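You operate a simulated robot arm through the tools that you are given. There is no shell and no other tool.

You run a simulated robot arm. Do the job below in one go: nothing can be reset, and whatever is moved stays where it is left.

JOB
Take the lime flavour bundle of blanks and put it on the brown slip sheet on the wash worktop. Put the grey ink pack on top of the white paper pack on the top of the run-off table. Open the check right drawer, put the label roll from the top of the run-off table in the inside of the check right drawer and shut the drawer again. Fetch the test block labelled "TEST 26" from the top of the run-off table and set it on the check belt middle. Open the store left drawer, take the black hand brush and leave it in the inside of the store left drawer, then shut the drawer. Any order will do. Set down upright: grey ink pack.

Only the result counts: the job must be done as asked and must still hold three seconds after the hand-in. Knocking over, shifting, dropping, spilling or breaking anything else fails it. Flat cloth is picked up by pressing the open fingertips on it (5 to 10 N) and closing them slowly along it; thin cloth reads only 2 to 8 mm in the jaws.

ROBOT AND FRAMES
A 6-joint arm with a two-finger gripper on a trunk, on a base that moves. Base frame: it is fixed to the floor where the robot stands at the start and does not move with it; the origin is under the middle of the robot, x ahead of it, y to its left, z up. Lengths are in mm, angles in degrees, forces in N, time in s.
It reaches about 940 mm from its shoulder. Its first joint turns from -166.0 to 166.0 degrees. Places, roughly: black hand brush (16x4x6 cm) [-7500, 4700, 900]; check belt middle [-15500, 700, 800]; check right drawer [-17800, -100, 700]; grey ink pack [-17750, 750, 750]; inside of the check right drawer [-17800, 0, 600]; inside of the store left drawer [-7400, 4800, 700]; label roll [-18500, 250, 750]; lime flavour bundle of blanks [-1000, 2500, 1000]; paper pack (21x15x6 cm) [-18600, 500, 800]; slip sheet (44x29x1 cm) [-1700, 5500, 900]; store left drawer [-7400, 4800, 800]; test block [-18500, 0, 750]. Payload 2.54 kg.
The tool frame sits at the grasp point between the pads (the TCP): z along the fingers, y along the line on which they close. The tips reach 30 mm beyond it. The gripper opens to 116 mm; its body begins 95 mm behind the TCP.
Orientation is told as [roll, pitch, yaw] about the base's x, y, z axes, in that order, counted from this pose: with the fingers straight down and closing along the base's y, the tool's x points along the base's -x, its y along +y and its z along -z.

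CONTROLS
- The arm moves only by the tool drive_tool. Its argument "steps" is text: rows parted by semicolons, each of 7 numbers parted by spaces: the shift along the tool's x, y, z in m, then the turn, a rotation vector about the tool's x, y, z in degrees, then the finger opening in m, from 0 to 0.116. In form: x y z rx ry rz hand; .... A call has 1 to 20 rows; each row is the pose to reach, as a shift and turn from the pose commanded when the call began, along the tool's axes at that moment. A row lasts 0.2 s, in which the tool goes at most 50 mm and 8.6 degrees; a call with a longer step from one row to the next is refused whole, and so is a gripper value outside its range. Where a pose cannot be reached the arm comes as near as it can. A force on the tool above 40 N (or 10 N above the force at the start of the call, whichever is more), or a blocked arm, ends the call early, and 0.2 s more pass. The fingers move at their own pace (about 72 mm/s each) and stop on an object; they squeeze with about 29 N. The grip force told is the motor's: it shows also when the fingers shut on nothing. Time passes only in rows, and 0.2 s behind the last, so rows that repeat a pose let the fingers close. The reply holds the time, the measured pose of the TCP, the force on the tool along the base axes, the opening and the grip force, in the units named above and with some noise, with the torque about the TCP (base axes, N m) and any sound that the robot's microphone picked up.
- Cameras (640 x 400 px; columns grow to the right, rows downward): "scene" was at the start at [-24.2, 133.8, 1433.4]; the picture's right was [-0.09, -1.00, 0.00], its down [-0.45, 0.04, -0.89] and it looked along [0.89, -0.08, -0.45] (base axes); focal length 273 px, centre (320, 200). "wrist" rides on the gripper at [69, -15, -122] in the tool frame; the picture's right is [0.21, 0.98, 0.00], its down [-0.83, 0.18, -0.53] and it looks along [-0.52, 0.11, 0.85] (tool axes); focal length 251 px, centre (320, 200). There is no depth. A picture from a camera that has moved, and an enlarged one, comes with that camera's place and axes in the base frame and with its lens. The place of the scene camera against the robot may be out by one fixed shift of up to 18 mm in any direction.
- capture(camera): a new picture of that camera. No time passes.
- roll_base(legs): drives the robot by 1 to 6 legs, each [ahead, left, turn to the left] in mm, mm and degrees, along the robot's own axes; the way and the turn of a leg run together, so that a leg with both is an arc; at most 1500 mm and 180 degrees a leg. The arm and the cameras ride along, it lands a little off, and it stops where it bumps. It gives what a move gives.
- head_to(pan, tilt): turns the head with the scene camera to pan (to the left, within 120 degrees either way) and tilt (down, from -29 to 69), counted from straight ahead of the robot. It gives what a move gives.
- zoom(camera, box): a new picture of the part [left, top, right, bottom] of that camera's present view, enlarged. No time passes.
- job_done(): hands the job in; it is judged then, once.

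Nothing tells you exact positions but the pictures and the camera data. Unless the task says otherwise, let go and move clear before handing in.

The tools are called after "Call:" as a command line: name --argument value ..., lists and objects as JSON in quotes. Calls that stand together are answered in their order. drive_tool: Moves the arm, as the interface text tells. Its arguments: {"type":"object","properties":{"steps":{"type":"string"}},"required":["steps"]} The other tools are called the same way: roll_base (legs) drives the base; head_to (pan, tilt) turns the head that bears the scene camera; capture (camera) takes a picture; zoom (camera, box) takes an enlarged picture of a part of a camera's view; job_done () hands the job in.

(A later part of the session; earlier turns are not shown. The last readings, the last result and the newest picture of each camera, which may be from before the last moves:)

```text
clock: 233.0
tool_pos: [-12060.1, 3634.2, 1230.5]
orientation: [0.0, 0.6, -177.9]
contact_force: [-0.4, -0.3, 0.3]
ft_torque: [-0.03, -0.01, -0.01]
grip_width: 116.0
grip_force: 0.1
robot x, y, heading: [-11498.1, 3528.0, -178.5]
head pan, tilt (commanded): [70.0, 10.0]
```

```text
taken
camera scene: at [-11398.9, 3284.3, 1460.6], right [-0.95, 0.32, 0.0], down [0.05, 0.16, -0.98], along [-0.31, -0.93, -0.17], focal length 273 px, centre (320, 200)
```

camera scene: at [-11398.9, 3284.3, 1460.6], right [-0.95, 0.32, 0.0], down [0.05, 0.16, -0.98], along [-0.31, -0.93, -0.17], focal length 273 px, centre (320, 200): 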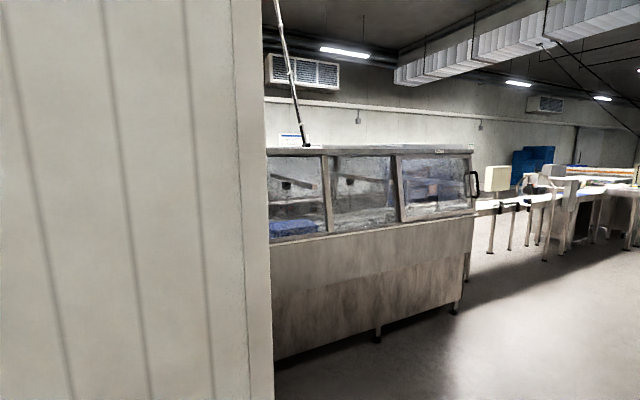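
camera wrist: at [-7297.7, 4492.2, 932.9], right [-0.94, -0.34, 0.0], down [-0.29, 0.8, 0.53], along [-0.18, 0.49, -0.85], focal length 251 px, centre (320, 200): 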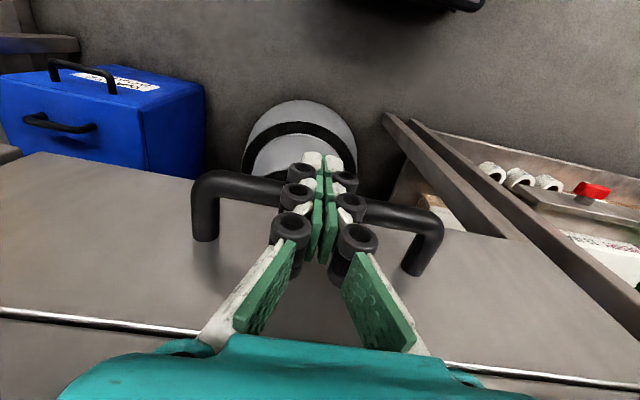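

I'm past the pillar; the belts continue ahead-left. I turn slightly left and drive on along the aisle.

Call:
roll_base --legs '[[0, 0, 8], [1500, 0, 0], [1500, 0, 0]]'

Call:
head_to --pan 30 --tilt 12

Call:
capture --camera "scene"

Call:
head_to --pan 80 --tilt 12

Call:
capture --camera "scene"

```text
clock: 248.0
tool_pos: [-15012.4, 3013.5, 1229.5]
orientation: [-0.1, 0.4, -168.9]
contact_force: [-0.3, 0.4, 0.2]
ft_torque: [-0.01, 0.01, 0.0]
grip_width: 116.1
grip_force: 0.1
robot x, y, heading: [-14442.9, 2996.3, -169.5]
head pan, tilt (commanded): [70.0, 10.0]
```

```text
clock: 249.1
tool_pos: [-15012.8, 3013.6, 1230.5]
orientation: [-0.1, 0.4, -168.8]
contact_force: [0.4, 0.4, -0.2]
ft_torque: [0.02, -0.03, -0.02]
grip_width: 115.8
grip_force: 0.1
robot x, y, heading: [-14442.3, 2997.6, -169.3]
head pan, tilt (commanded): [30.0, 12.0]
```

```text
taken
camera scene: at [-14362.3, 2802.2, 1457.4], right [-0.65, 0.76, 0.0], down [0.16, 0.14, -0.98], along [-0.74, -0.64, -0.21], focal length 273 px, centre (320, 200)
```

scene: 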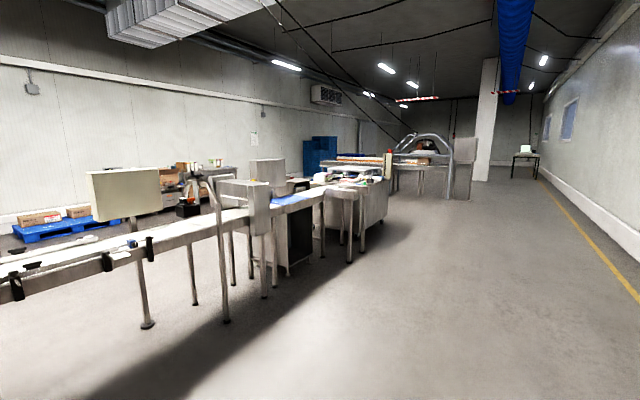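

```text
clock: 250.3
tool_pos: [-15013.2, 3013.2, 1229.2]
orientation: [-0.2, 0.5, -168.8]
contact_force: [0.2, 0.9, -0.4]
ft_torque: [0.01, 0.03, -0.02]
grip_width: 116.3
grip_force: 0.0
robot x, y, heading: [-14439.3, 2994.2, -169.3]
head pan, tilt (commanded): [80.0, 12.0]
```

```text
taken
camera scene: at [-14290.6, 2769.7, 1457.4], right [-1.0, -0.01, 0.0], down [0.0, 0.21, -0.98], along [0.01, -0.98, -0.21], focal length 273 px, centre (320, 200)
```

scene: 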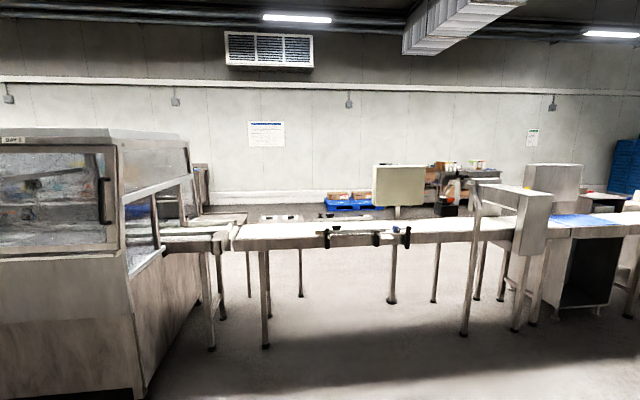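

Here are the check belt, a detector arch, and farther on the run-off table. I zoom in for detail.

Call:
zoom --camera "scene" --box '[220, 150, 420, 275]'

Call:
zoom --camera "scene" --box '[420, 140, 640, 278]'

Call:
head_to --pan 40 --tilt 12

Call:
zoom --camera "scene" --box '[240, 120, 560, 320]'

```text
3.20 times, centred on (320, 212) of scene
camera zoom: at [-14290.6, 2769.7, 1457.4], right [-1.0, -0.01, 0.0], down [0.0, 0.21, -0.98], along [0.01, -0.98, -0.21], focal length 873 px, centre (320, 160)
```

zoom: 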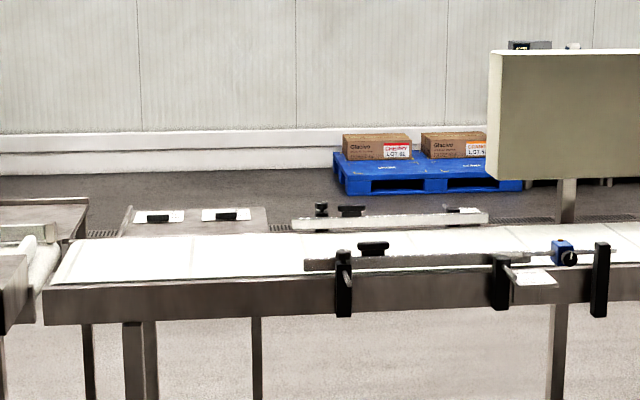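

```text
2.90 times, centred on (530, 209) of scene
camera zoom: at [-14290.6, 2769.7, 1457.4], right [-1.0, -0.01, 0.0], down [0.0, 0.21, -0.98], along [0.01, -0.98, -0.21], focal length 791 px, centre (-289, 174)
```

zoom: 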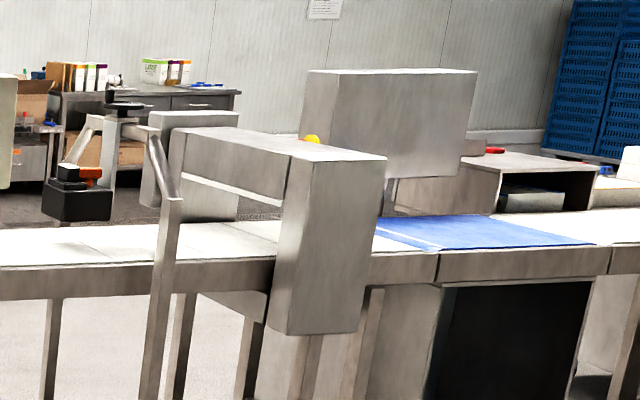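

```text
clock: 251.3
tool_pos: [-15012.9, 3013.7, 1230.1]
orientation: [-0.1, 0.6, -169.0]
contact_force: [0.0, -0.2, 1.0]
ft_torque: [0.01, -0.01, -0.02]
grip_width: 116.1
grip_force: 0.0
robot x, y, heading: [-14444.4, 2999.2, -169.4]
head pan, tilt (commanded): [40.0, 12.0]
```

```text
2.00 times, centred on (400, 220) of scene
camera zoom: at [-14350.6, 2790.8, 1457.4], right [-0.77, 0.63, 0.0], down [0.13, 0.16, -0.98], along [-0.62, -0.76, -0.21], focal length 546 px, centre (160, 160)
```

zoom: 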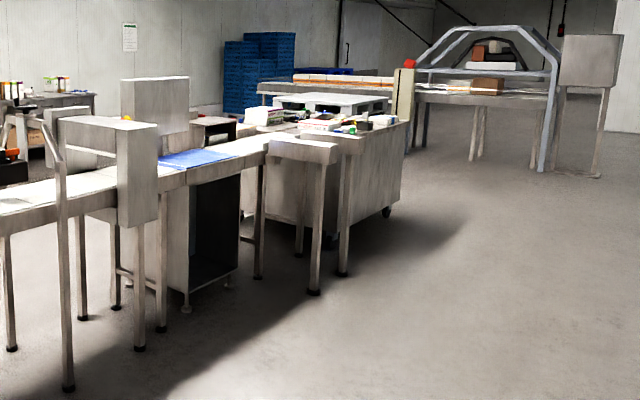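

The run-off/check station with many small items is further along at x≈-17700. I drive further along the aisle to face it.

Call:
roll_base --legs '[[1450, 0, 0], [1350, 0, 0], [0, 0, 80]]'

Call:
head_to --pan 0 --tilt 15

Call:
capture --camera "scene"

```text
clock: 268.6
tool_pos: [-17415.6, 2039.1, 1229.4]
orientation: [-0.2, 0.5, -92.0]
contact_force: [0.4, 0.2, -0.3]
ft_torque: [0.0, -0.02, 0.03]
grip_width: 115.8
grip_force: 0.1
robot x, y, heading: [-17265.9, 2593.1, -92.5]
head pan, tilt (commanded): [40.0, 12.0]
```

```text
clock: 269.7
tool_pos: [-17415.2, 2038.8, 1231.1]
orientation: [-0.1, 0.6, -92.1]
contact_force: [0.3, 0.2, 0.2]
ft_torque: [-0.02, -0.05, 0.01]
grip_width: 115.8
grip_force: 0.0
robot x, y, heading: [-17268.7, 2593.5, -92.4]
head pan, tilt (commanded): [0.0, 15.0]
```

```text
taken
camera scene: at [-17112.1, 2604.7, 1452.5], right [-1.0, 0.04, 0.0], down [0.01, 0.26, -0.97], along [-0.04, -0.97, -0.26], focal length 273 px, centre (320, 200)
```

scene: 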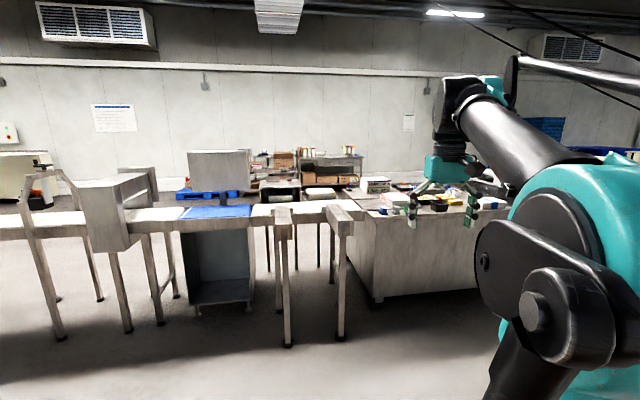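

I look right toward the run-off table, zooming on its items.

Call:
zoom --camera "scene" --box '[330, 150, 530, 275]'

Call:
zoom --camera "scene" --box '[0, 130, 340, 340]'

Call:
capture --camera "wrist"

```text
3.20 times, centred on (430, 212) of scene
camera zoom: at [-17112.1, 2604.7, 1452.5], right [-1.0, 0.04, 0.0], down [0.01, 0.26, -0.97], along [-0.04, -0.97, -0.26], focal length 873 px, centre (-32, 160)
```

zoom: 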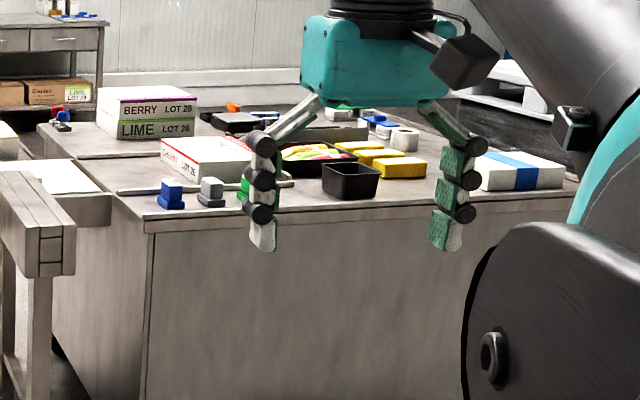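

```text
1.88 times, centred on (170, 235) of scene
camera zoom: at [-17112.1, 2604.7, 1452.5], right [-1.0, 0.04, 0.0], down [0.01, 0.26, -0.97], along [-0.04, -0.97, -0.26], focal length 514 px, centre (602, 134)
```

zoom: 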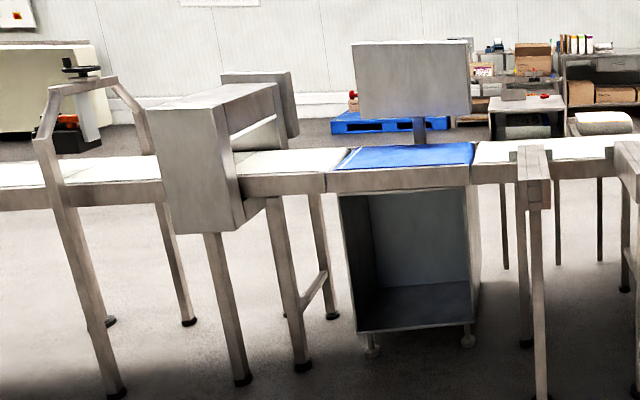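

```text
taken
camera wrist: at [-17426.4, 2108.1, 1352.8], right [0.98, 0.18, 0.0], down [0.15, -0.84, 0.53], along [0.1, -0.52, -0.85], focal length 251 px, centre (320, 200)
```

wrist: 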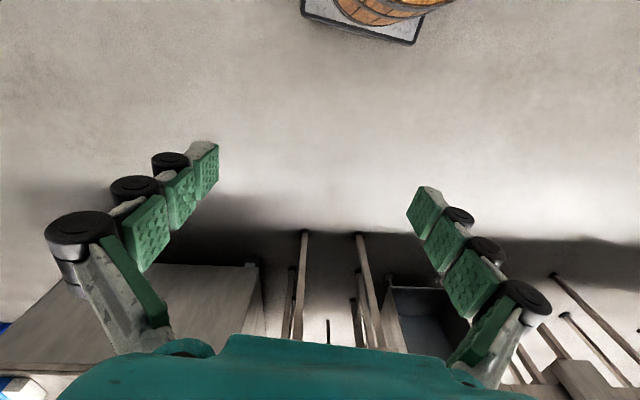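

The run-off table holds the paper pack, ink packs, trays and blocks. I move closer to its north side and look down.

Call:
roll_base --legs '[[650, -850, 0]]'

Call:
head_to --pan 10 --tilt 25

Call:
capture --camera "scene"

Call:
capture --camera "wrist"

```text
clock: 275.2
tool_pos: [-18307.7, 1437.2, 1230.4]
orientation: [-0.2, 0.5, -93.1]
contact_force: [-0.5, 0.6, -0.4]
ft_torque: [0.03, 0.01, -0.01]
grip_width: 116.1
grip_force: 0.0
robot x, y, heading: [-18148.8, 1988.7, -93.6]
head pan, tilt (commanded): [0.0, 15.0]
```

```text
clock: 275.9
tool_pos: [-18307.8, 1436.2, 1228.6]
orientation: [-0.1, 0.5, -93.2]
contact_force: [-1.0, 0.0, -0.2]
ft_torque: [-0.03, 0.0, 0.0]
grip_width: 116.0
grip_force: 0.0
robot x, y, heading: [-18148.2, 1985.8, -93.5]
head pan, tilt (commanded): [10.0, 25.0]
```

```text
taken
camera scene: at [-17978.2, 1998.8, 1436.3], right [-0.99, -0.11, 0.0], down [-0.05, 0.42, -0.91], along [0.1, -0.9, -0.42], focal length 273 px, centre (320, 200)
```

scene: 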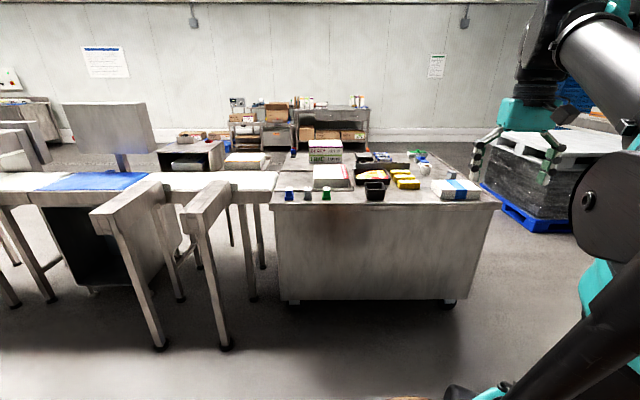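

```text
taken
camera wrist: at [-18317.8, 1506.5, 1352.8], right [0.99, 0.16, 0.0], down [0.14, -0.84, 0.53], along [0.09, -0.52, -0.85], focal length 251 px, centre (320, 200)
```

wrist: 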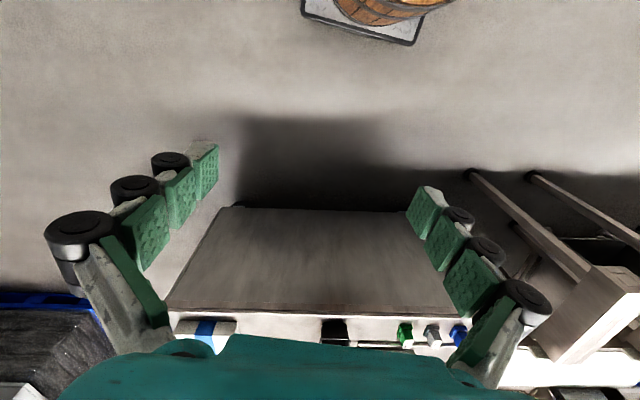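

Call:
zoom --camera "scene" --box '[260, 135, 380, 210]'

Call:
zoom --camera "scene" --box '[370, 135, 490, 210]'

Call:
zoom --camera "scene" --box '[215, 85, 375, 185]'

```text
5.33 times, centred on (320, 172) of scene
camera zoom: at [-17978.2, 1998.8, 1436.3], right [-0.99, -0.11, 0.0], down [-0.05, 0.42, -0.91], along [0.1, -0.9, -0.42], focal length 1455 px, centre (320, 347)
```

zoom: 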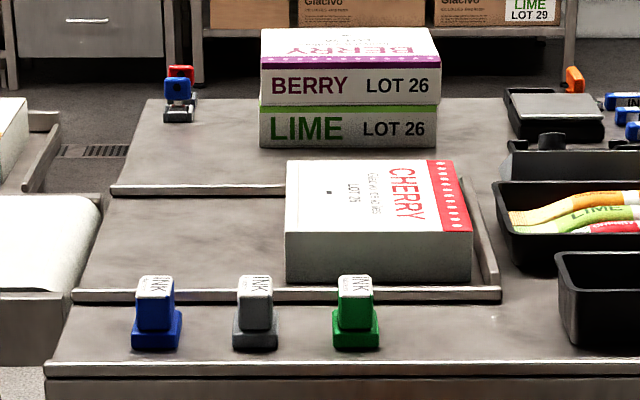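

```text
5.33 times, centred on (430, 172) of scene
camera zoom: at [-17978.2, 1998.8, 1436.3], right [-0.99, -0.11, 0.0], down [-0.05, 0.42, -0.91], along [0.1, -0.9, -0.42], focal length 1455 px, centre (-267, 347)
```

zoom: 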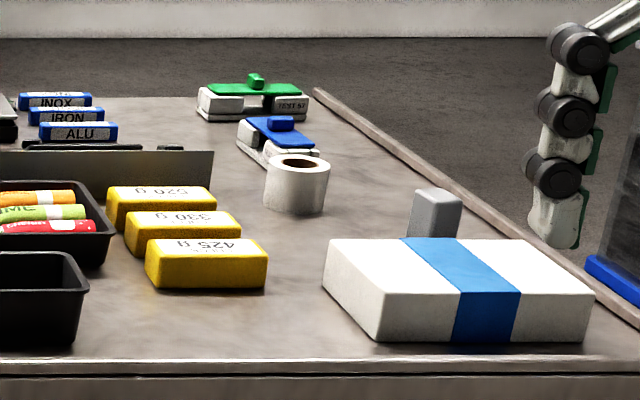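

```text
4.00 times, centred on (295, 135) of scene
camera zoom: at [-17978.2, 1998.8, 1436.3], right [-0.99, -0.11, 0.0], down [-0.05, 0.42, -0.91], along [0.1, -0.9, -0.42], focal length 1091 px, centre (420, 460)
```

zoom: 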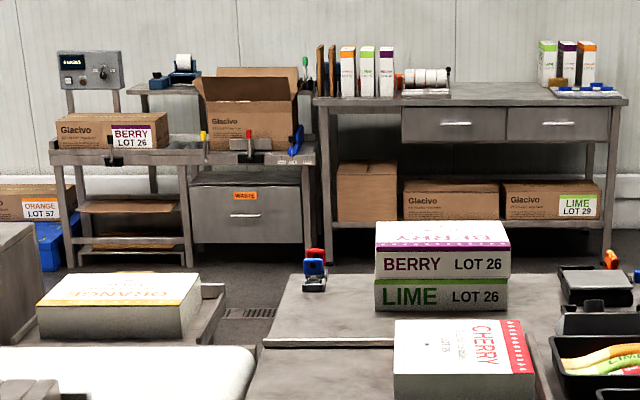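

The three ink packs (blue, grey, green), the paper pack, label roll and the test blocks are all on this table. I zoom with the wrist camera to fix heights.

Call:
zoom --camera "wrist" --box '[300, 290, 480, 400]'

Call:
zoom --camera "wrist" --box '[150, 190, 330, 370]'

```text
3.56 times, centred on (390, 345) of wrist
camera zoom: at [-18317.8, 1506.5, 1352.8], right [0.99, 0.16, 0.0], down [0.14, -0.84, 0.53], along [0.09, -0.52, -0.85], focal length 894 px, centre (71, -316)
```

zoom: 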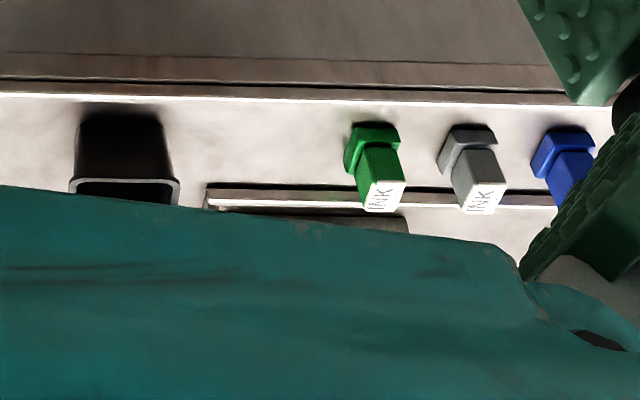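

```text
2.22 times, centred on (240, 280) of wrist
camera zoom: at [-18317.8, 1506.5, 1352.8], right [0.99, 0.16, 0.0], down [0.14, -0.84, 0.53], along [0.09, -0.52, -0.85], focal length 559 px, centre (498, 22)
```

zoom: 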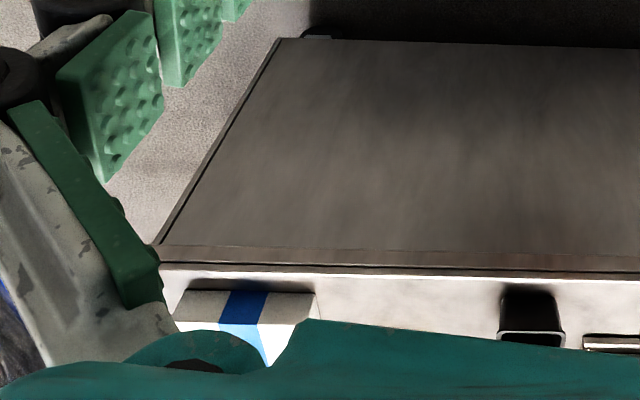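

Table top ≈ 800; grey ink pack ≈ (-17763, 690), paper pack centre ≈ (-18578, 521). I square up with the table and drive to a spot from which both are in reach.

Call:
roll_base --legs '[[0, 0, 10.8], [800, -180, 0]]'

Call:
head_to --pan 0 --tilt 35

Call:
capture --camera "scene"

Call:
capture --camera "wrist"

```text
clock: 280.9
tool_pos: [-18255.1, 614.3, 1230.0]
orientation: [-0.1, 0.5, -81.3]
contact_force: [-0.1, 0.0, 0.2]
ft_torque: [-0.03, -0.02, -0.01]
grip_width: 116.1
grip_force: 0.1
robot x, y, heading: [-18216.1, 1186.1, -81.9]
head pan, tilt (commanded): [10.0, 25.0]
```

```text
clock: 281.7
tool_pos: [-18256.3, 614.4, 1229.4]
orientation: [-0.1, 0.5, -81.3]
contact_force: [0.2, -0.4, -0.9]
ft_torque: [0.01, -0.01, 0.01]
grip_width: 115.6
grip_force: 0.1
robot x, y, heading: [-18215.7, 1184.6, -81.9]
head pan, tilt (commanded): [0.0, 35.0]
```

```text
taken
camera scene: at [-18066.6, 1230.3, 1420.5], right [-0.99, -0.15, 0.0], down [-0.08, 0.57, -0.82], along [0.12, -0.81, -0.57], focal length 273 px, centre (320, 200)
```

scene: 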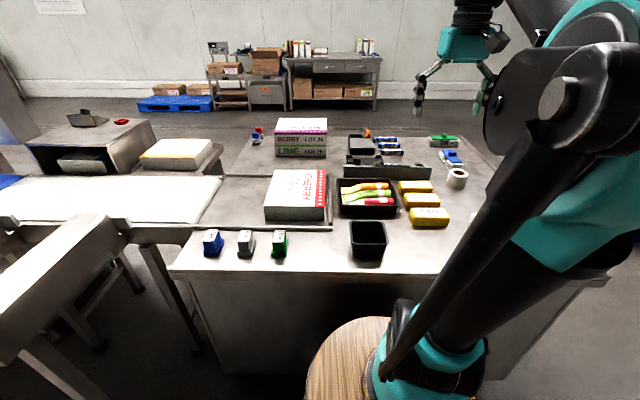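

```text
taken
camera wrist: at [-18280.7, 679.5, 1352.8], right [0.93, 0.36, 0.0], down [0.31, -0.79, 0.53], along [0.19, -0.49, -0.85], focal length 251 px, centre (320, 200)
```

wrist: 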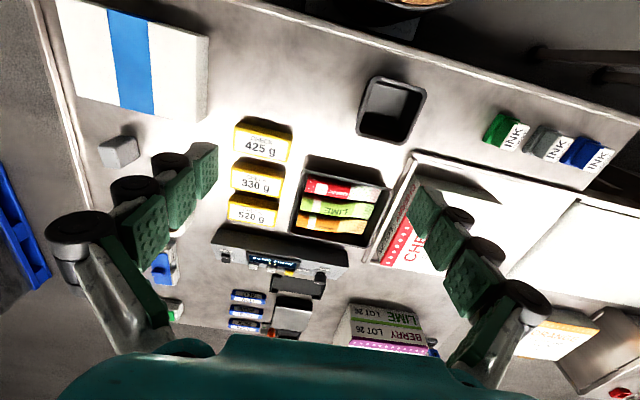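

From above, grey ink pack ≈ (-17764, 696), paper pack top centre ≈ (-18585, 538). I move the hand over the grey ink pack and look again.

Call:
drive_tool --steps "0 0.045 0 0 -0.2 0.5 0.1; 0 0.09 0 0 -0.5 1 0.09; 0 0.135 0.01 0 -0.5 1.4 0.08; 0.002 0.18 0.02 0 -0.5 1.4 0.08; 0.003 0.225 0.03 0 -0.5 1.4 0.08; 0.004 0.27 0.04 0 -0.5 1.4 0.08; 0.005 0.315 0.05 0 -0.5 1.4 0.08; 0.006 0.36 0.06 0 -0.5 1.4 0.08; 0.006 0.405 0.08 0 -0.5 1.4 0.08; 0.006 0.45 0.1 0 -0.5 1.4 0.08; 0.006 0.49 0.12 0 -0.5 1.4 0.08; 0.006 0.498 0.14 0 -0.5 1.4 0.08; 0.006 0.498 0.14 0 -0.5 1.4 0.08"

Call:
capture --camera "wrist"

Call:
capture --camera "scene"

```text
clock: 284.5
tool_pos: [-17765.8, 698.0, 1087.7]
orientation: [-0.1, 0.1, -82.7]
contact_force: [0.1, -0.4, -0.3]
ft_torque: [0.06, 0.01, -0.04]
grip_width: 79.9
grip_force: 0.1
robot x, y, heading: [-18213.3, 1185.7, -81.9]
head pan, tilt (commanded): [0.0, 35.0]
```

```text
taken
camera wrist: at [-17788.1, 764.7, 1210.4], right [0.94, 0.34, 0.0], down [0.29, -0.8, 0.53], along [0.18, -0.5, -0.85], focal length 251 px, centre (320, 200)
```

wrist: 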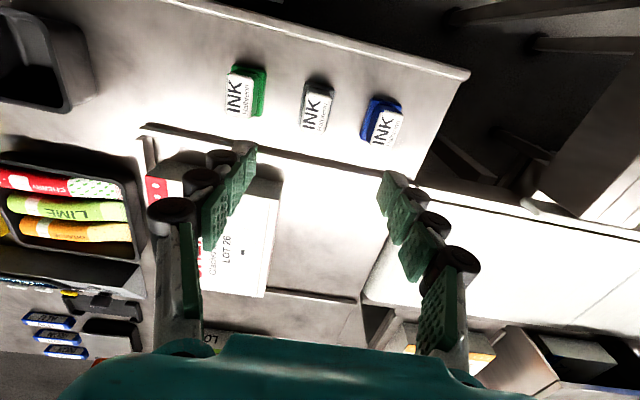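

```text
taken
camera scene: at [-18066.6, 1230.3, 1420.5], right [-0.99, -0.14, 0.0], down [-0.08, 0.57, -0.82], along [0.12, -0.81, -0.57], focal length 273 px, centre (320, 200)
```

scene: 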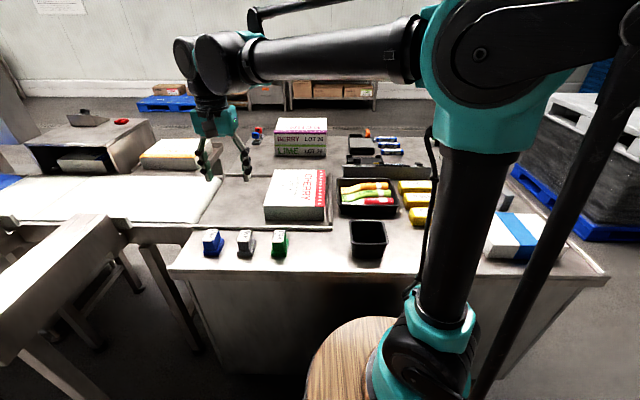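

The grey pack is nearly under the TCP. I zoom for its exact offset and yaw.

Call:
zoom --camera "wrist" --box '[240, 60, 400, 160]'

Call:
zoom --camera "scene" --box '[180, 210, 310, 290]'

```text
4.00 times, centred on (320, 110) of wrist
camera zoom: at [-17788.1, 764.7, 1210.4], right [0.94, 0.34, 0.0], down [0.29, -0.8, 0.53], along [0.18, -0.5, -0.85], focal length 1006 px, centre (320, 560)
```

zoom: 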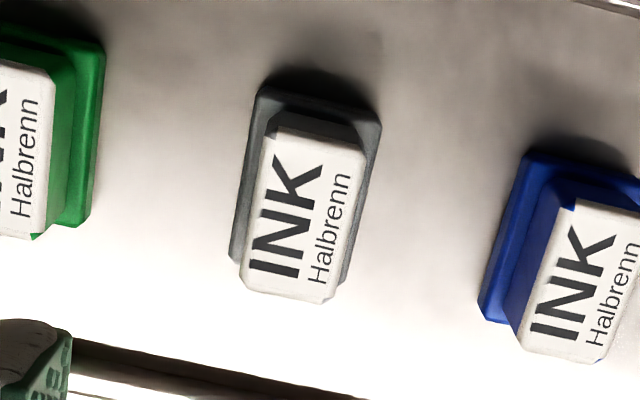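

```text
4.92 times, centred on (245, 250) of scene
camera zoom: at [-18066.6, 1230.3, 1420.5], right [-0.99, -0.14, 0.0], down [-0.08, 0.57, -0.82], along [0.12, -0.81, -0.57], focal length 1343 px, centre (689, -46)
```

zoom: 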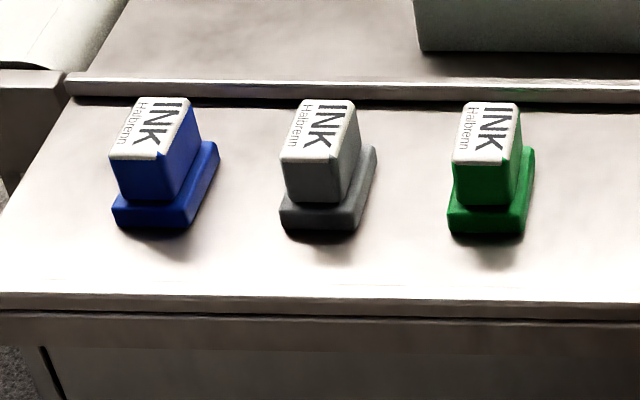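

The body is about 33 × 52 mm on a wider foot, centre ≈ 14 mm further from me than the TCP. I descend to grip the body above the foot.

Call:
drive_tool --steps "-0.007 -0.002 0.04 0 0 0 0.076; -0.014 -0.004 0.08 0 0 0 0.076; -0.014 -0.004 0.12 0 0 0 0.076; -0.014 -0.004 0.16 0 0 0 0.076; -0.014 -0.004 0.195 0 0 0 0.076; -0.014 -0.004 0.215 0 0 0 0.076; -0.014 -0.004 0.228 0 0 0 0.076; -0.014 -0.004 0.228 0 0 0 0.076"

Call:
capture --camera "wrist"

Call:
zoom --camera "scene" --box '[170, 190, 330, 290]'

```text
clock: 286.3
tool_pos: [-17768.0, 681.0, 859.3]
orientation: [-0.1, 0.1, -82.7]
contact_force: [0.0, 0.4, 0.4]
ft_torque: [-0.01, -0.01, -0.01]
grip_width: 75.8
grip_force: 0.1
robot x, y, heading: [-18214.5, 1188.4, -81.6]
head pan, tilt (commanded): [0.0, 35.0]
```

```text
taken
camera wrist: at [-17791.0, 748.0, 981.4], right [0.94, 0.34, 0.0], down [0.29, -0.8, 0.53], along [0.18, -0.5, -0.85], focal length 251 px, centre (320, 200)
```

wrist: 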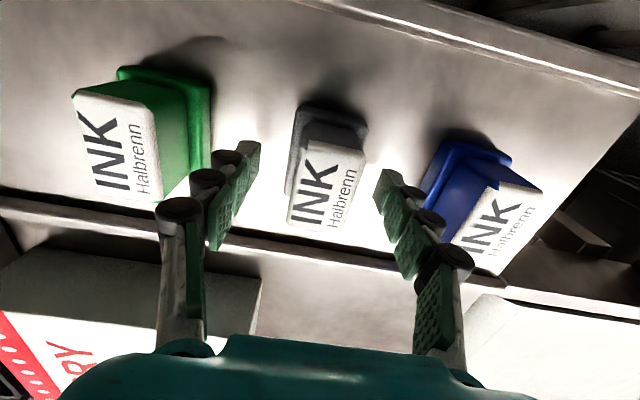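

```text
4.00 times, centred on (250, 240) of scene
camera zoom: at [-18066.5, 1230.3, 1420.5], right [-0.99, -0.14, 0.0], down [-0.08, 0.57, -0.82], along [0.12, -0.81, -0.57], focal length 1091 px, centre (600, 40)
```

zoom: 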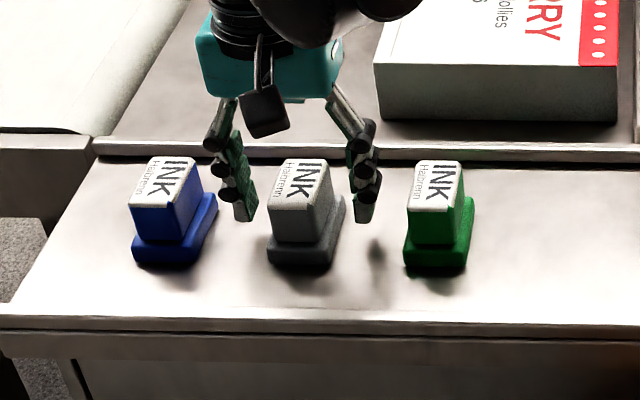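

The fingers straddle the grey pack well. I nudge 3 mm, go 3 mm lower and close.

Call:
drive_tool --steps "0 0.003 0.003 0 0 0 0.07; 0 0.003 0.003 0 0 0 0.055; 0 0.003 0.003 0 0 0 0.045; 0 0.003 0.003 0 0 0 0.035; 0 0.003 0.003 0 0 0 0.025; 0 0.003 0.003 0 0 0 0.015; 0 0.003 0.003 0 0 0 0.015"

Call:
zoom --camera "scene" --box '[170, 190, 330, 290]'

```text
clock: 287.9
tool_pos: [-17765.6, 680.8, 856.8]
orientation: [-0.1, 0.1, -82.7]
contact_force: [-1.3, -0.2, 0.8]
ft_torque: [-0.04, 0.08, 0.01]
grip_width: 45.6
grip_force: 29.2
robot x, y, heading: [-18213.3, 1183.4, -81.7]
head pan, tilt (commanded): [0.0, 35.0]
```

```text
4.00 times, centred on (250, 240) of scene
camera zoom: at [-18066.6, 1230.3, 1420.5], right [-0.99, -0.14, 0.0], down [-0.08, 0.57, -0.82], along [0.12, -0.81, -0.57], focal length 1091 px, centre (600, 40)
```

zoom: 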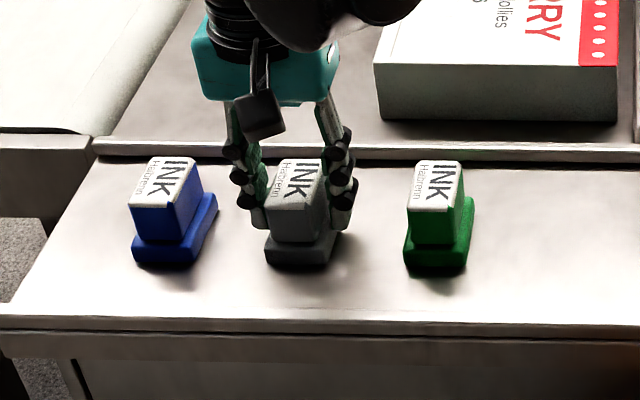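

Gripped at 45.6 mm. I lift and check it's held upright.

Call:
drive_tool --steps "0 0 -0.01 0 0 0 0.015; 0 0 -0.03 0 0 0 0.015; 0 0 -0.06 0 0 0 0.015; 0 0 -0.1 0 0 0 0.015; 0 0 -0.14 0 0 0 0.015; 0 0 -0.14 0 0 0 0.015"

Call:
capture --camera "wrist"

Call:
zoom --camera "scene" --box '[150, 150, 310, 290]'

```text
clock: 289.3
tool_pos: [-17767.1, 683.1, 996.5]
orientation: [-0.1, 0.0, -82.6]
contact_force: [0.0, -0.2, -1.6]
ft_torque: [0.01, -0.07, -0.01]
grip_width: 45.3
grip_force: 28.9
robot x, y, heading: [-18216.1, 1183.2, -81.8]
head pan, tilt (commanded): [0.0, 35.0]
```

```text
taken
camera wrist: at [-17790.3, 749.9, 1119.5], right [0.94, 0.34, 0.0], down [0.29, -0.8, 0.53], along [0.18, -0.5, -0.85], focal length 251 px, centre (320, 200)
```

wrist: 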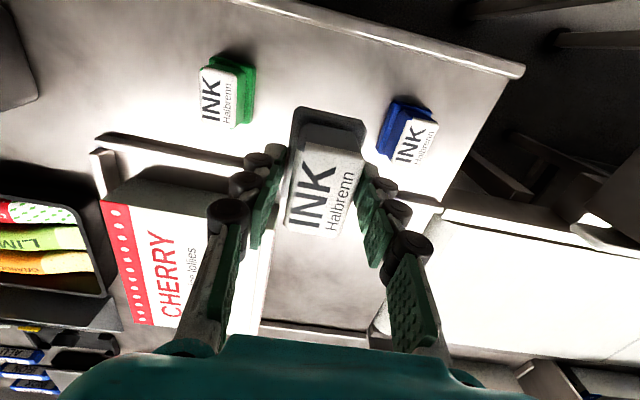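

```text
2.86 times, centred on (230, 220) of scene
camera zoom: at [-18066.5, 1230.3, 1420.5], right [-0.99, -0.14, 0.0], down [-0.08, 0.57, -0.82], along [0.12, -0.81, -0.57], focal length 780 px, centre (577, 143)
```

zoom: 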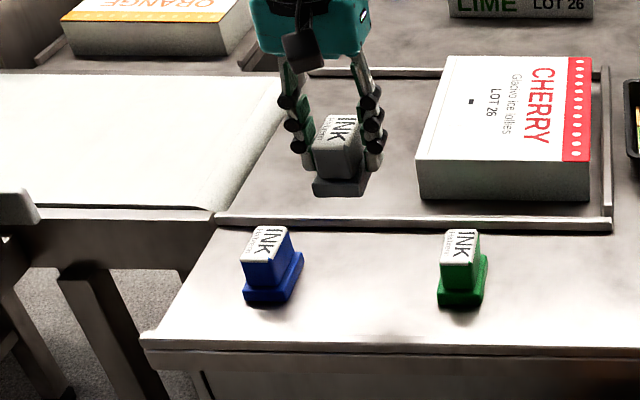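

The pack hangs upright in the grip. I carry it high across to above the paper pack.

Call:
drive_tool --steps "-0.002 -0.041 -0.02 0 0 0 0.015; -0.005 -0.083 -0.04 0 0 0 0.015; -0.007 -0.124 -0.06 0 0 0 0.015; -0.009 -0.166 -0.08 0 0 0 0.015; -0.012 -0.207 -0.1 0 0 0 0.015; -0.014 -0.249 -0.12 0 0 0 0.015; -0.016 -0.29 -0.13 0 0 0 0.015; -0.019 -0.332 -0.13 0 0 0 0.015; -0.021 -0.373 -0.13 0 0 0 0.015; -0.023 -0.415 -0.13 0 0 0 0.015; -0.026 -0.456 -0.13 0 0 0 0.015; -0.028 -0.497 -0.13 0 0 0 0.015; -0.03 -0.539 -0.13 0 0 0 0.015; -0.033 -0.58 -0.13 0 0 0 0.015; -0.035 -0.622 -0.13 0 0 0 0.015; -0.037 -0.663 -0.12 0 0 0 0.015; -0.039 -0.705 -0.11 0 0 0 0.015; -0.042 -0.746 -0.1 0 0 0 0.015; -0.044 -0.788 -0.1 0 0 0 0.015; -0.046 -0.829 -0.1 0 0 0 0.015"

Call:
capture --camera "wrist"

Call:
capture --camera "scene"

```text
clock: 293.5
tool_pos: [-18583.4, 529.3, 1099.3]
orientation: [-0.2, 0.1, -82.6]
contact_force: [0.0, 0.3, -0.2]
ft_torque: [-0.03, 0.08, 0.03]
grip_width: 45.1
grip_force: 29.1
robot x, y, heading: [-18213.7, 1186.0, -81.6]
head pan, tilt (commanded): [0.0, 35.0]
```

```text
taken
camera wrist: at [-18606.1, 597.1, 1222.2], right [0.94, 0.34, 0.0], down [0.29, -0.8, 0.53], along [0.18, -0.5, -0.85], focal length 251 px, centre (320, 200)
```

wrist: 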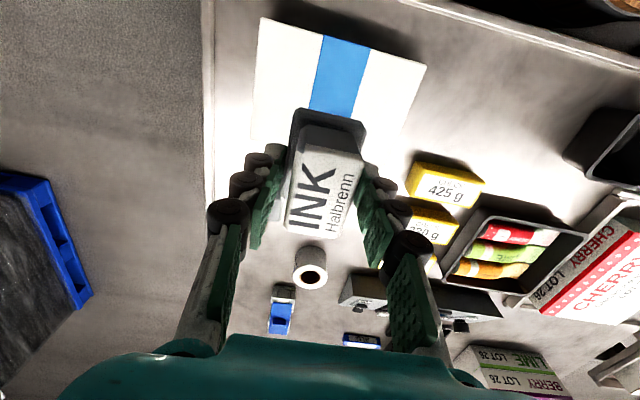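

```text
taken
camera scene: at [-18066.3, 1230.5, 1420.4], right [-0.99, -0.15, 0.0], down [-0.08, 0.57, -0.82], along [0.12, -0.81, -0.57], focal length 273 px, centre (320, 200)
```

scene: 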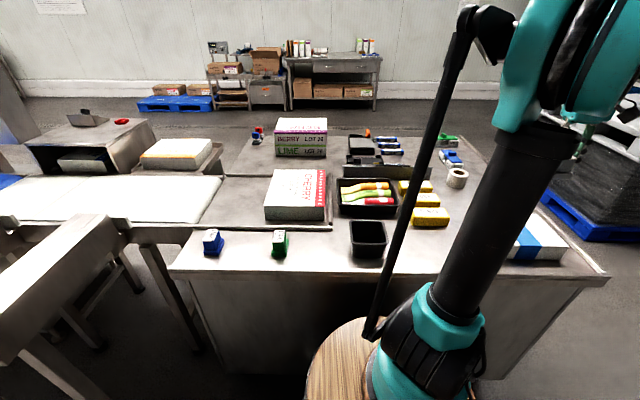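

Paper pack centre is 18 mm along tool +y. I shift and descend, expecting contact near TCP z≈917.

Call:
drive_tool --steps "0 0.009 0.03 0 0 0 0.015; 0.001 0.018 0.07 0 0 0 0.015; 0.001 0.018 0.11 0 0 0 0.015; 0.001 0.018 0.14 0 0 0 0.015; 0.001 0.018 0.16 0 0 0 0.015; 0.001 0.018 0.17 0 0 0 0.015; 0.001 0.018 0.17 0 0 0 0.015"

Call:
capture --camera "wrist"

Call:
drive_tool --steps "0 0 0.002 0 0 0 0.015; 0 0 0.004 0 0 0 0.015; 0 0 0.006 0 0 0 0.015; 0 0 0.008 0 0 0 0.015; 0 0 0.008 0 0 0 0.015"

```text
clock: 295.1
tool_pos: [-18562.5, 535.7, 928.0]
orientation: [-0.2, 0.0, -82.7]
contact_force: [0.0, 0.6, -2.0]
ft_torque: [0.0, 0.05, 0.0]
grip_width: 45.3
grip_force: 28.5
robot x, y, heading: [-18215.1, 1182.3, -81.5]
head pan, tilt (commanded): [0.0, 35.0]
```

```text
taken
camera wrist: at [-18585.6, 602.4, 1051.1], right [0.94, 0.34, 0.0], down [0.29, -0.8, 0.53], along [0.18, -0.5, -0.85], focal length 251 px, centre (320, 200)
```

wrist: 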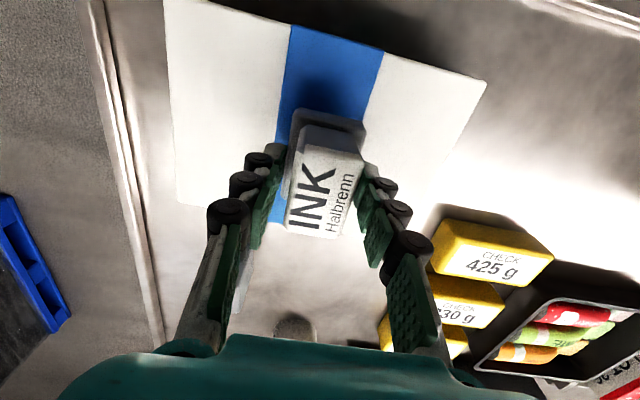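

```text
clock: 296.3
tool_pos: [-18564.0, 534.0, 920.3]
orientation: [-0.2, 0.0, -82.7]
contact_force: [0.3, 0.5, -1.8]
ft_torque: [0.01, -0.01, -0.03]
grip_width: 45.4
grip_force: 29.3
robot x, y, heading: [-18214.2, 1183.5, -81.7]
head pan, tilt (commanded): [0.0, 35.0]
```

The pack is over the middle of the paper pack. I lower the last few millimetres.

Call:
drive_tool --steps "0 0 0.0015 0 0 0 0.015; 0 0 0.003 0 0 0 0.015; 0 0 0.0045 0 0 0 0.015; 0 0 0.0045 0 0 0 0.015"

```text
clock: 297.3
tool_pos: [-18563.2, 536.0, 915.3]
orientation: [-0.1, 0.1, -82.7]
contact_force: [0.1, -1.0, -2.3]
ft_torque: [0.02, -0.03, 0.01]
grip_width: 45.5
grip_force: 29.2
robot x, y, heading: [-18213.4, 1183.1, -81.8]
head pan, tilt (commanded): [0.0, 35.0]
```

Call:
drive_tool --steps "0 0 0.0015 0 0 0 0.015; 0 0 0.003 0 0 0 0.015; 0 0 0.0045 0 0 0 0.015; 0 0 0.0045 0 0 0 0.015"

Call:
zoom --camera "wrist" --box '[220, 60, 420, 260]'

```text
clock: 298.3
tool_pos: [-18563.1, 536.7, 912.4]
orientation: [0.0, 0.0, -82.6]
contact_force: [1.0, 0.1, -2.4]
ft_torque: [0.0, -0.01, 0.0]
grip_width: 45.2
grip_force: 29.2
robot x, y, heading: [-18214.6, 1189.3, -81.7]
head pan, tilt (commanded): [0.0, 35.0]
```

```text
2.00 times, centred on (320, 160) of wrist
camera zoom: at [-18586.6, 602.2, 1034.4], right [0.94, 0.34, 0.0], down [0.29, -0.8, 0.53], along [0.18, -0.5, -0.85], focal length 503 px, centre (320, 280)
```

zoom: 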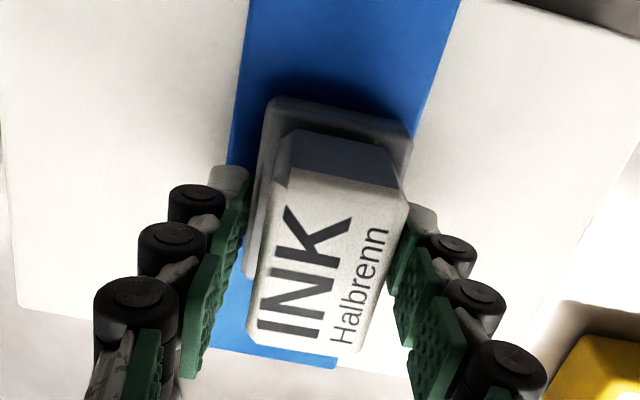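

Shadow shows it almost touching. I continue in 1.5 mm steps.

Call:
drive_tool --steps "0 0 0.0015 0 0 0 0.015; 0 0 0.003 0 0 0 0.015; 0 0 0.0045 0 0 0 0.015; 0 0 0.006 0 0 0 0.015; 0 0 0.006 0 0 0 0.015"

```text
clock: 299.5
tool_pos: [-18563.2, 534.6, 906.7]
orientation: [-0.1, 0.0, -82.8]
contact_force: [1.6, 0.3, 20.8]
ft_torque: [0.03, -0.01, 0.01]
grip_width: 45.5
grip_force: 29.6
robot x, y, heading: [-18211.8, 1180.1, -81.6]
head pan, tilt (commanded): [0.0, 35.0]
```

Contact. I ease 1.5 mm and open gently, then rise.

Call:
drive_tool --steps "0 0 -0.0015 0 0 0 0.03; 0 0 -0.0015 0 0 0 0.045; 0 0 -0.0015 0 0 0 0.05; 0 0 -0.0015 0 0 0 0.058; 0 0 -0.0015 0 0 0 0.068; 0 0 -0.0015 0 0 0 0.076; 0 0 -0.02 0 0 0 0.076; 0 0 -0.05 0 0 0 0.076; 0 0 -0.09 0 0 0 0.076; 0 0 -0.14 0 0 0 0.076; 0 0 -0.19 0 0 0 0.09; 0 0 -0.24 0 0 0 0.1; 0 0 -0.28 0 0 0 0.116; 0 0 -0.28 0 0 0 0.116"

Call:
capture --camera "wrist"

Call:
zoom --camera "wrist" --box '[220, 200, 420, 325]'

```text
clock: 302.5
tool_pos: [-18562.0, 535.2, 1185.7]
orientation: [-0.1, 0.0, -82.7]
contact_force: [-1.0, 0.1, -0.4]
ft_torque: [-0.02, -0.02, -0.01]
grip_width: 115.9
grip_force: 0.0
robot x, y, heading: [-18214.3, 1181.0, -81.9]
head pan, tilt (commanded): [0.0, 35.0]
```

```text
taken
camera wrist: at [-18585.6, 602.4, 1308.6], right [0.94, 0.34, 0.0], down [0.29, -0.8, 0.53], along [0.18, -0.5, -0.85], focal length 251 px, centre (320, 200)
```

wrist: 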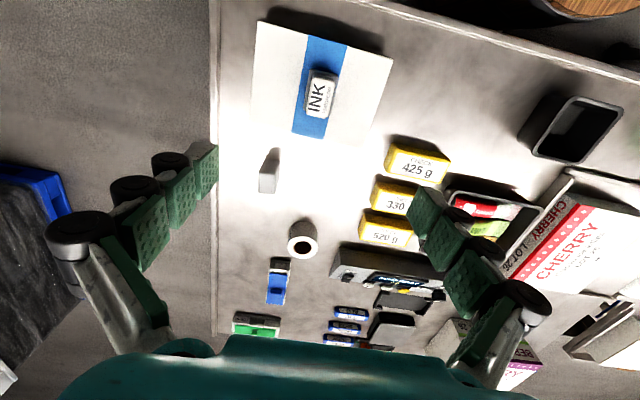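

```text
3.20 times, centred on (320, 262) of wrist
camera zoom: at [-18585.6, 602.4, 1308.6], right [0.94, 0.34, 0.0], down [0.29, -0.8, 0.53], along [0.18, -0.5, -0.85], focal length 805 px, centre (320, 0)
```

zoom: 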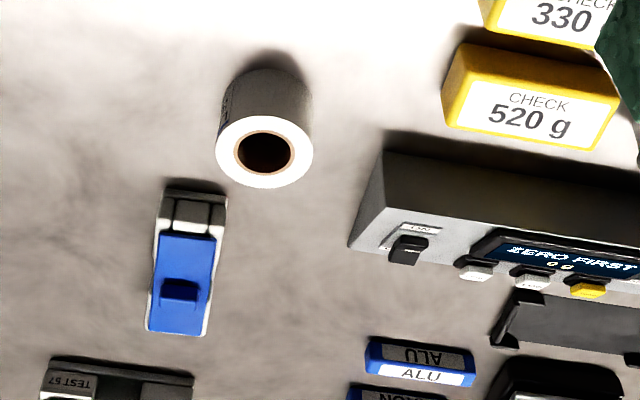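

The grey ink pack stands upright on the paper pack. Next is the drawer on the far (south) side. I pull back, centre the arm, and drive around the table's west end.

Call:
roll_base --legs '[[-300, 0, 0]]'

Call:
drive_tool --steps "0.004 0.045 -0.005 0 0 0 0.116; 0.008 0.09 -0.01 0 0 0 0.116; 0.012 0.135 -0.015 0 0 0 0.116; 0.016 0.18 -0.02 0 0 0 0.116; 0.02 0.225 -0.025 0 0 0 0.116; 0.024 0.27 -0.03 0 0 0 0.116; 0.028 0.315 -0.035 0 0 0 0.116; 0.032 0.36 -0.04 0 0 0 0.116; 0.036 0.4 -0.04 0 0 0 0.116; 0.036 0.4 -0.04 0 0 0 0.116"

Call:
roll_base --legs '[[0, -1050, 0]]'

Call:
head_to --pan 15 --tilt 20

Call:
capture --camera "scene"

```text
clock: 304.5
tool_pos: [-18610.2, 833.0, 1185.4]
orientation: [-0.1, 0.1, -83.1]
contact_force: [-0.2, 1.2, 0.3]
ft_torque: [-0.02, 0.01, 0.01]
grip_width: 116.2
grip_force: 0.0
robot x, y, heading: [-18256.2, 1476.5, -82.1]
head pan, tilt (commanded): [0.0, 35.0]
```

```text
clock: 306.7
tool_pos: [-18217.7, 919.2, 1226.5]
orientation: [-0.2, 0.1, -83.3]
contact_force: [0.7, -0.3, 0.0]
ft_torque: [-0.01, 0.03, -0.02]
grip_width: 116.0
grip_force: 0.1
robot x, y, heading: [-18255.6, 1478.1, -82.1]
head pan, tilt (commanded): [0.0, 35.0]
```

```text
clock: 312.1
tool_pos: [-19275.4, 795.4, 1225.5]
orientation: [-0.2, 0.0, -85.2]
contact_force: [-0.6, 0.7, -0.1]
ft_torque: [-0.04, 0.02, -0.02]
grip_width: 116.2
grip_force: 0.0
robot x, y, heading: [-19296.6, 1356.9, -84.1]
head pan, tilt (commanded): [0.0, 35.0]
```

```text
clock: 312.8
tool_pos: [-19274.4, 793.6, 1226.8]
orientation: [-0.1, 0.1, -85.2]
contact_force: [0.8, 0.1, -0.1]
ft_torque: [0.0, -0.02, -0.01]
grip_width: 115.9
grip_force: 0.1
robot x, y, heading: [-19295.9, 1356.9, -84.3]
head pan, tilt (commanded): [15.0, 20.0]
```

```text
taken
camera scene: at [-19119.0, 1395.5, 1444.3], right [-0.94, -0.35, 0.0], down [-0.12, 0.32, -0.94], along [0.33, -0.88, -0.34], focal length 273 px, centre (320, 200)
```

scene: 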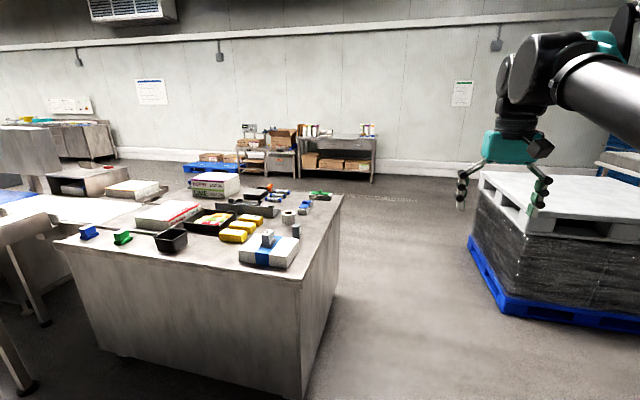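

The west passage is wide. I drive south along it, then east behind the table, and turn to face north.

Call:
roll_base --legs '[[1300, 0, 0], [1250, 0, 0], [0, 1200, 0], [0, 0, 180]]'

Call:
head_to --pan 0 --tilt 25

Call:
capture --camera "scene"

Call:
capture --camera "wrist"

```text
clock: 339.0
tool_pos: [-17830.9, -533.5, 1227.8]
orientation: [-0.1, 0.0, 101.2]
contact_force: [0.9, -0.3, -0.6]
ft_torque: [-0.03, -0.02, 0.01]
grip_width: 115.9
grip_force: 0.0
robot x, y, heading: [-17747.3, -1091.2, 102.2]
head pan, tilt (commanded): [15.0, 20.0]
```

```text
clock: 339.7
tool_pos: [-17830.4, -532.2, 1226.7]
orientation: [-0.1, 0.1, 101.2]
contact_force: [-0.3, -0.2, -0.7]
ft_torque: [-0.02, -0.02, -0.02]
grip_width: 116.2
grip_force: 0.1
robot x, y, heading: [-17748.1, -1084.9, 102.4]
head pan, tilt (commanded): [0.0, 25.0]
```

```text
taken
camera scene: at [-17885.0, -1154.1, 1436.3], right [0.98, 0.21, 0.0], down [0.09, -0.41, -0.91], along [-0.19, 0.89, -0.42], focal length 273 px, centre (320, 200)
```

scene: 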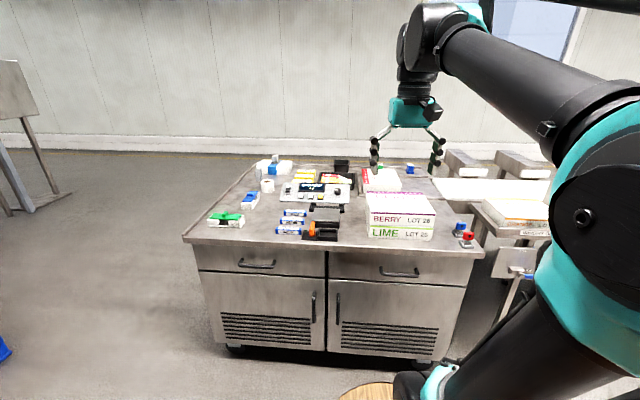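

```text
taken
camera wrist: at [-17801.3, -596.9, 1348.9], right [-0.92, -0.4, 0.0], down [-0.34, 0.77, 0.53], along [-0.21, 0.49, -0.85], focal length 251 px, centre (320, 200)
```

wrist: 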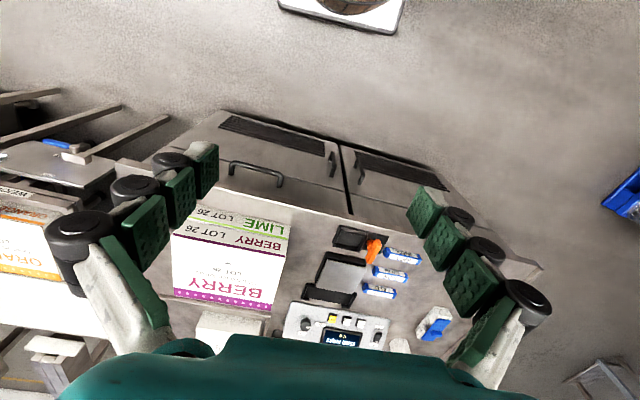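

I'm at the table's south side; left and right drawers are below the top. I zoom on the test blocks and on the right drawer handle.

Call:
zoom --camera "scene" --box '[190, 150, 350, 250]'

Call:
zoom --camera "scene" --box '[310, 200, 500, 320]'

Call:
zoom --camera "wrist" --box '[300, 210, 480, 380]'

```text
4.00 times, centred on (270, 200) of scene
camera zoom: at [-17885.0, -1154.1, 1436.3], right [0.98, 0.21, 0.0], down [0.09, -0.41, -0.91], along [-0.19, 0.89, -0.42], focal length 1091 px, centre (520, 200)
```

zoom: 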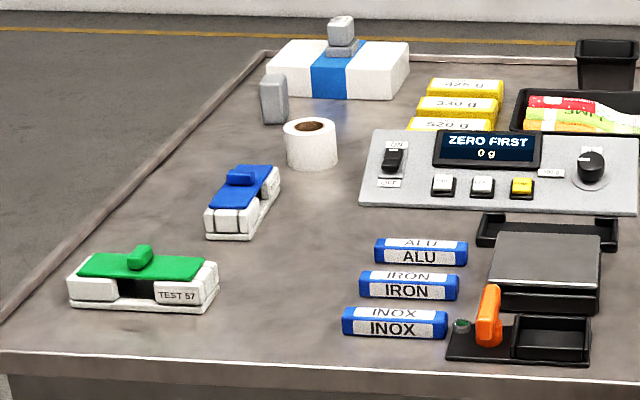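

```text
3.33 times, centred on (405, 260) of scene
camera zoom: at [-17885.0, -1154.1, 1436.3], right [0.98, 0.21, 0.0], down [0.09, -0.41, -0.91], along [-0.19, 0.89, -0.42], focal length 910 px, centre (37, 0)
```

zoom: 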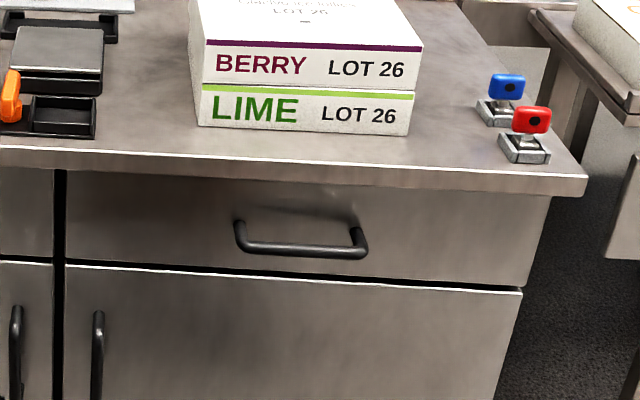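

```text
2.35 times, centred on (390, 295) of wrist
camera zoom: at [-17801.3, -596.9, 1348.9], right [-0.92, -0.4, 0.0], down [-0.34, 0.77, 0.53], along [-0.21, 0.49, -0.85], focal length 592 px, centre (155, -24)
```

zoom: 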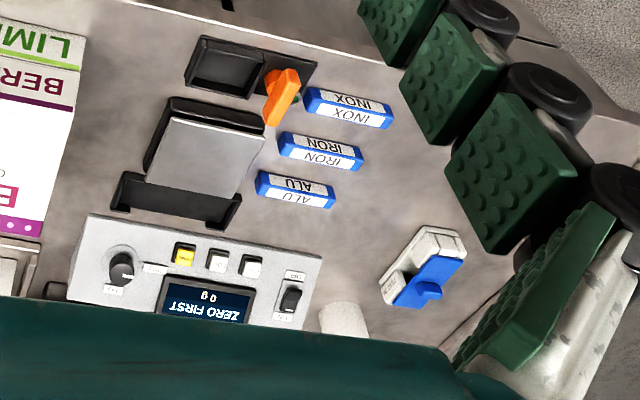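

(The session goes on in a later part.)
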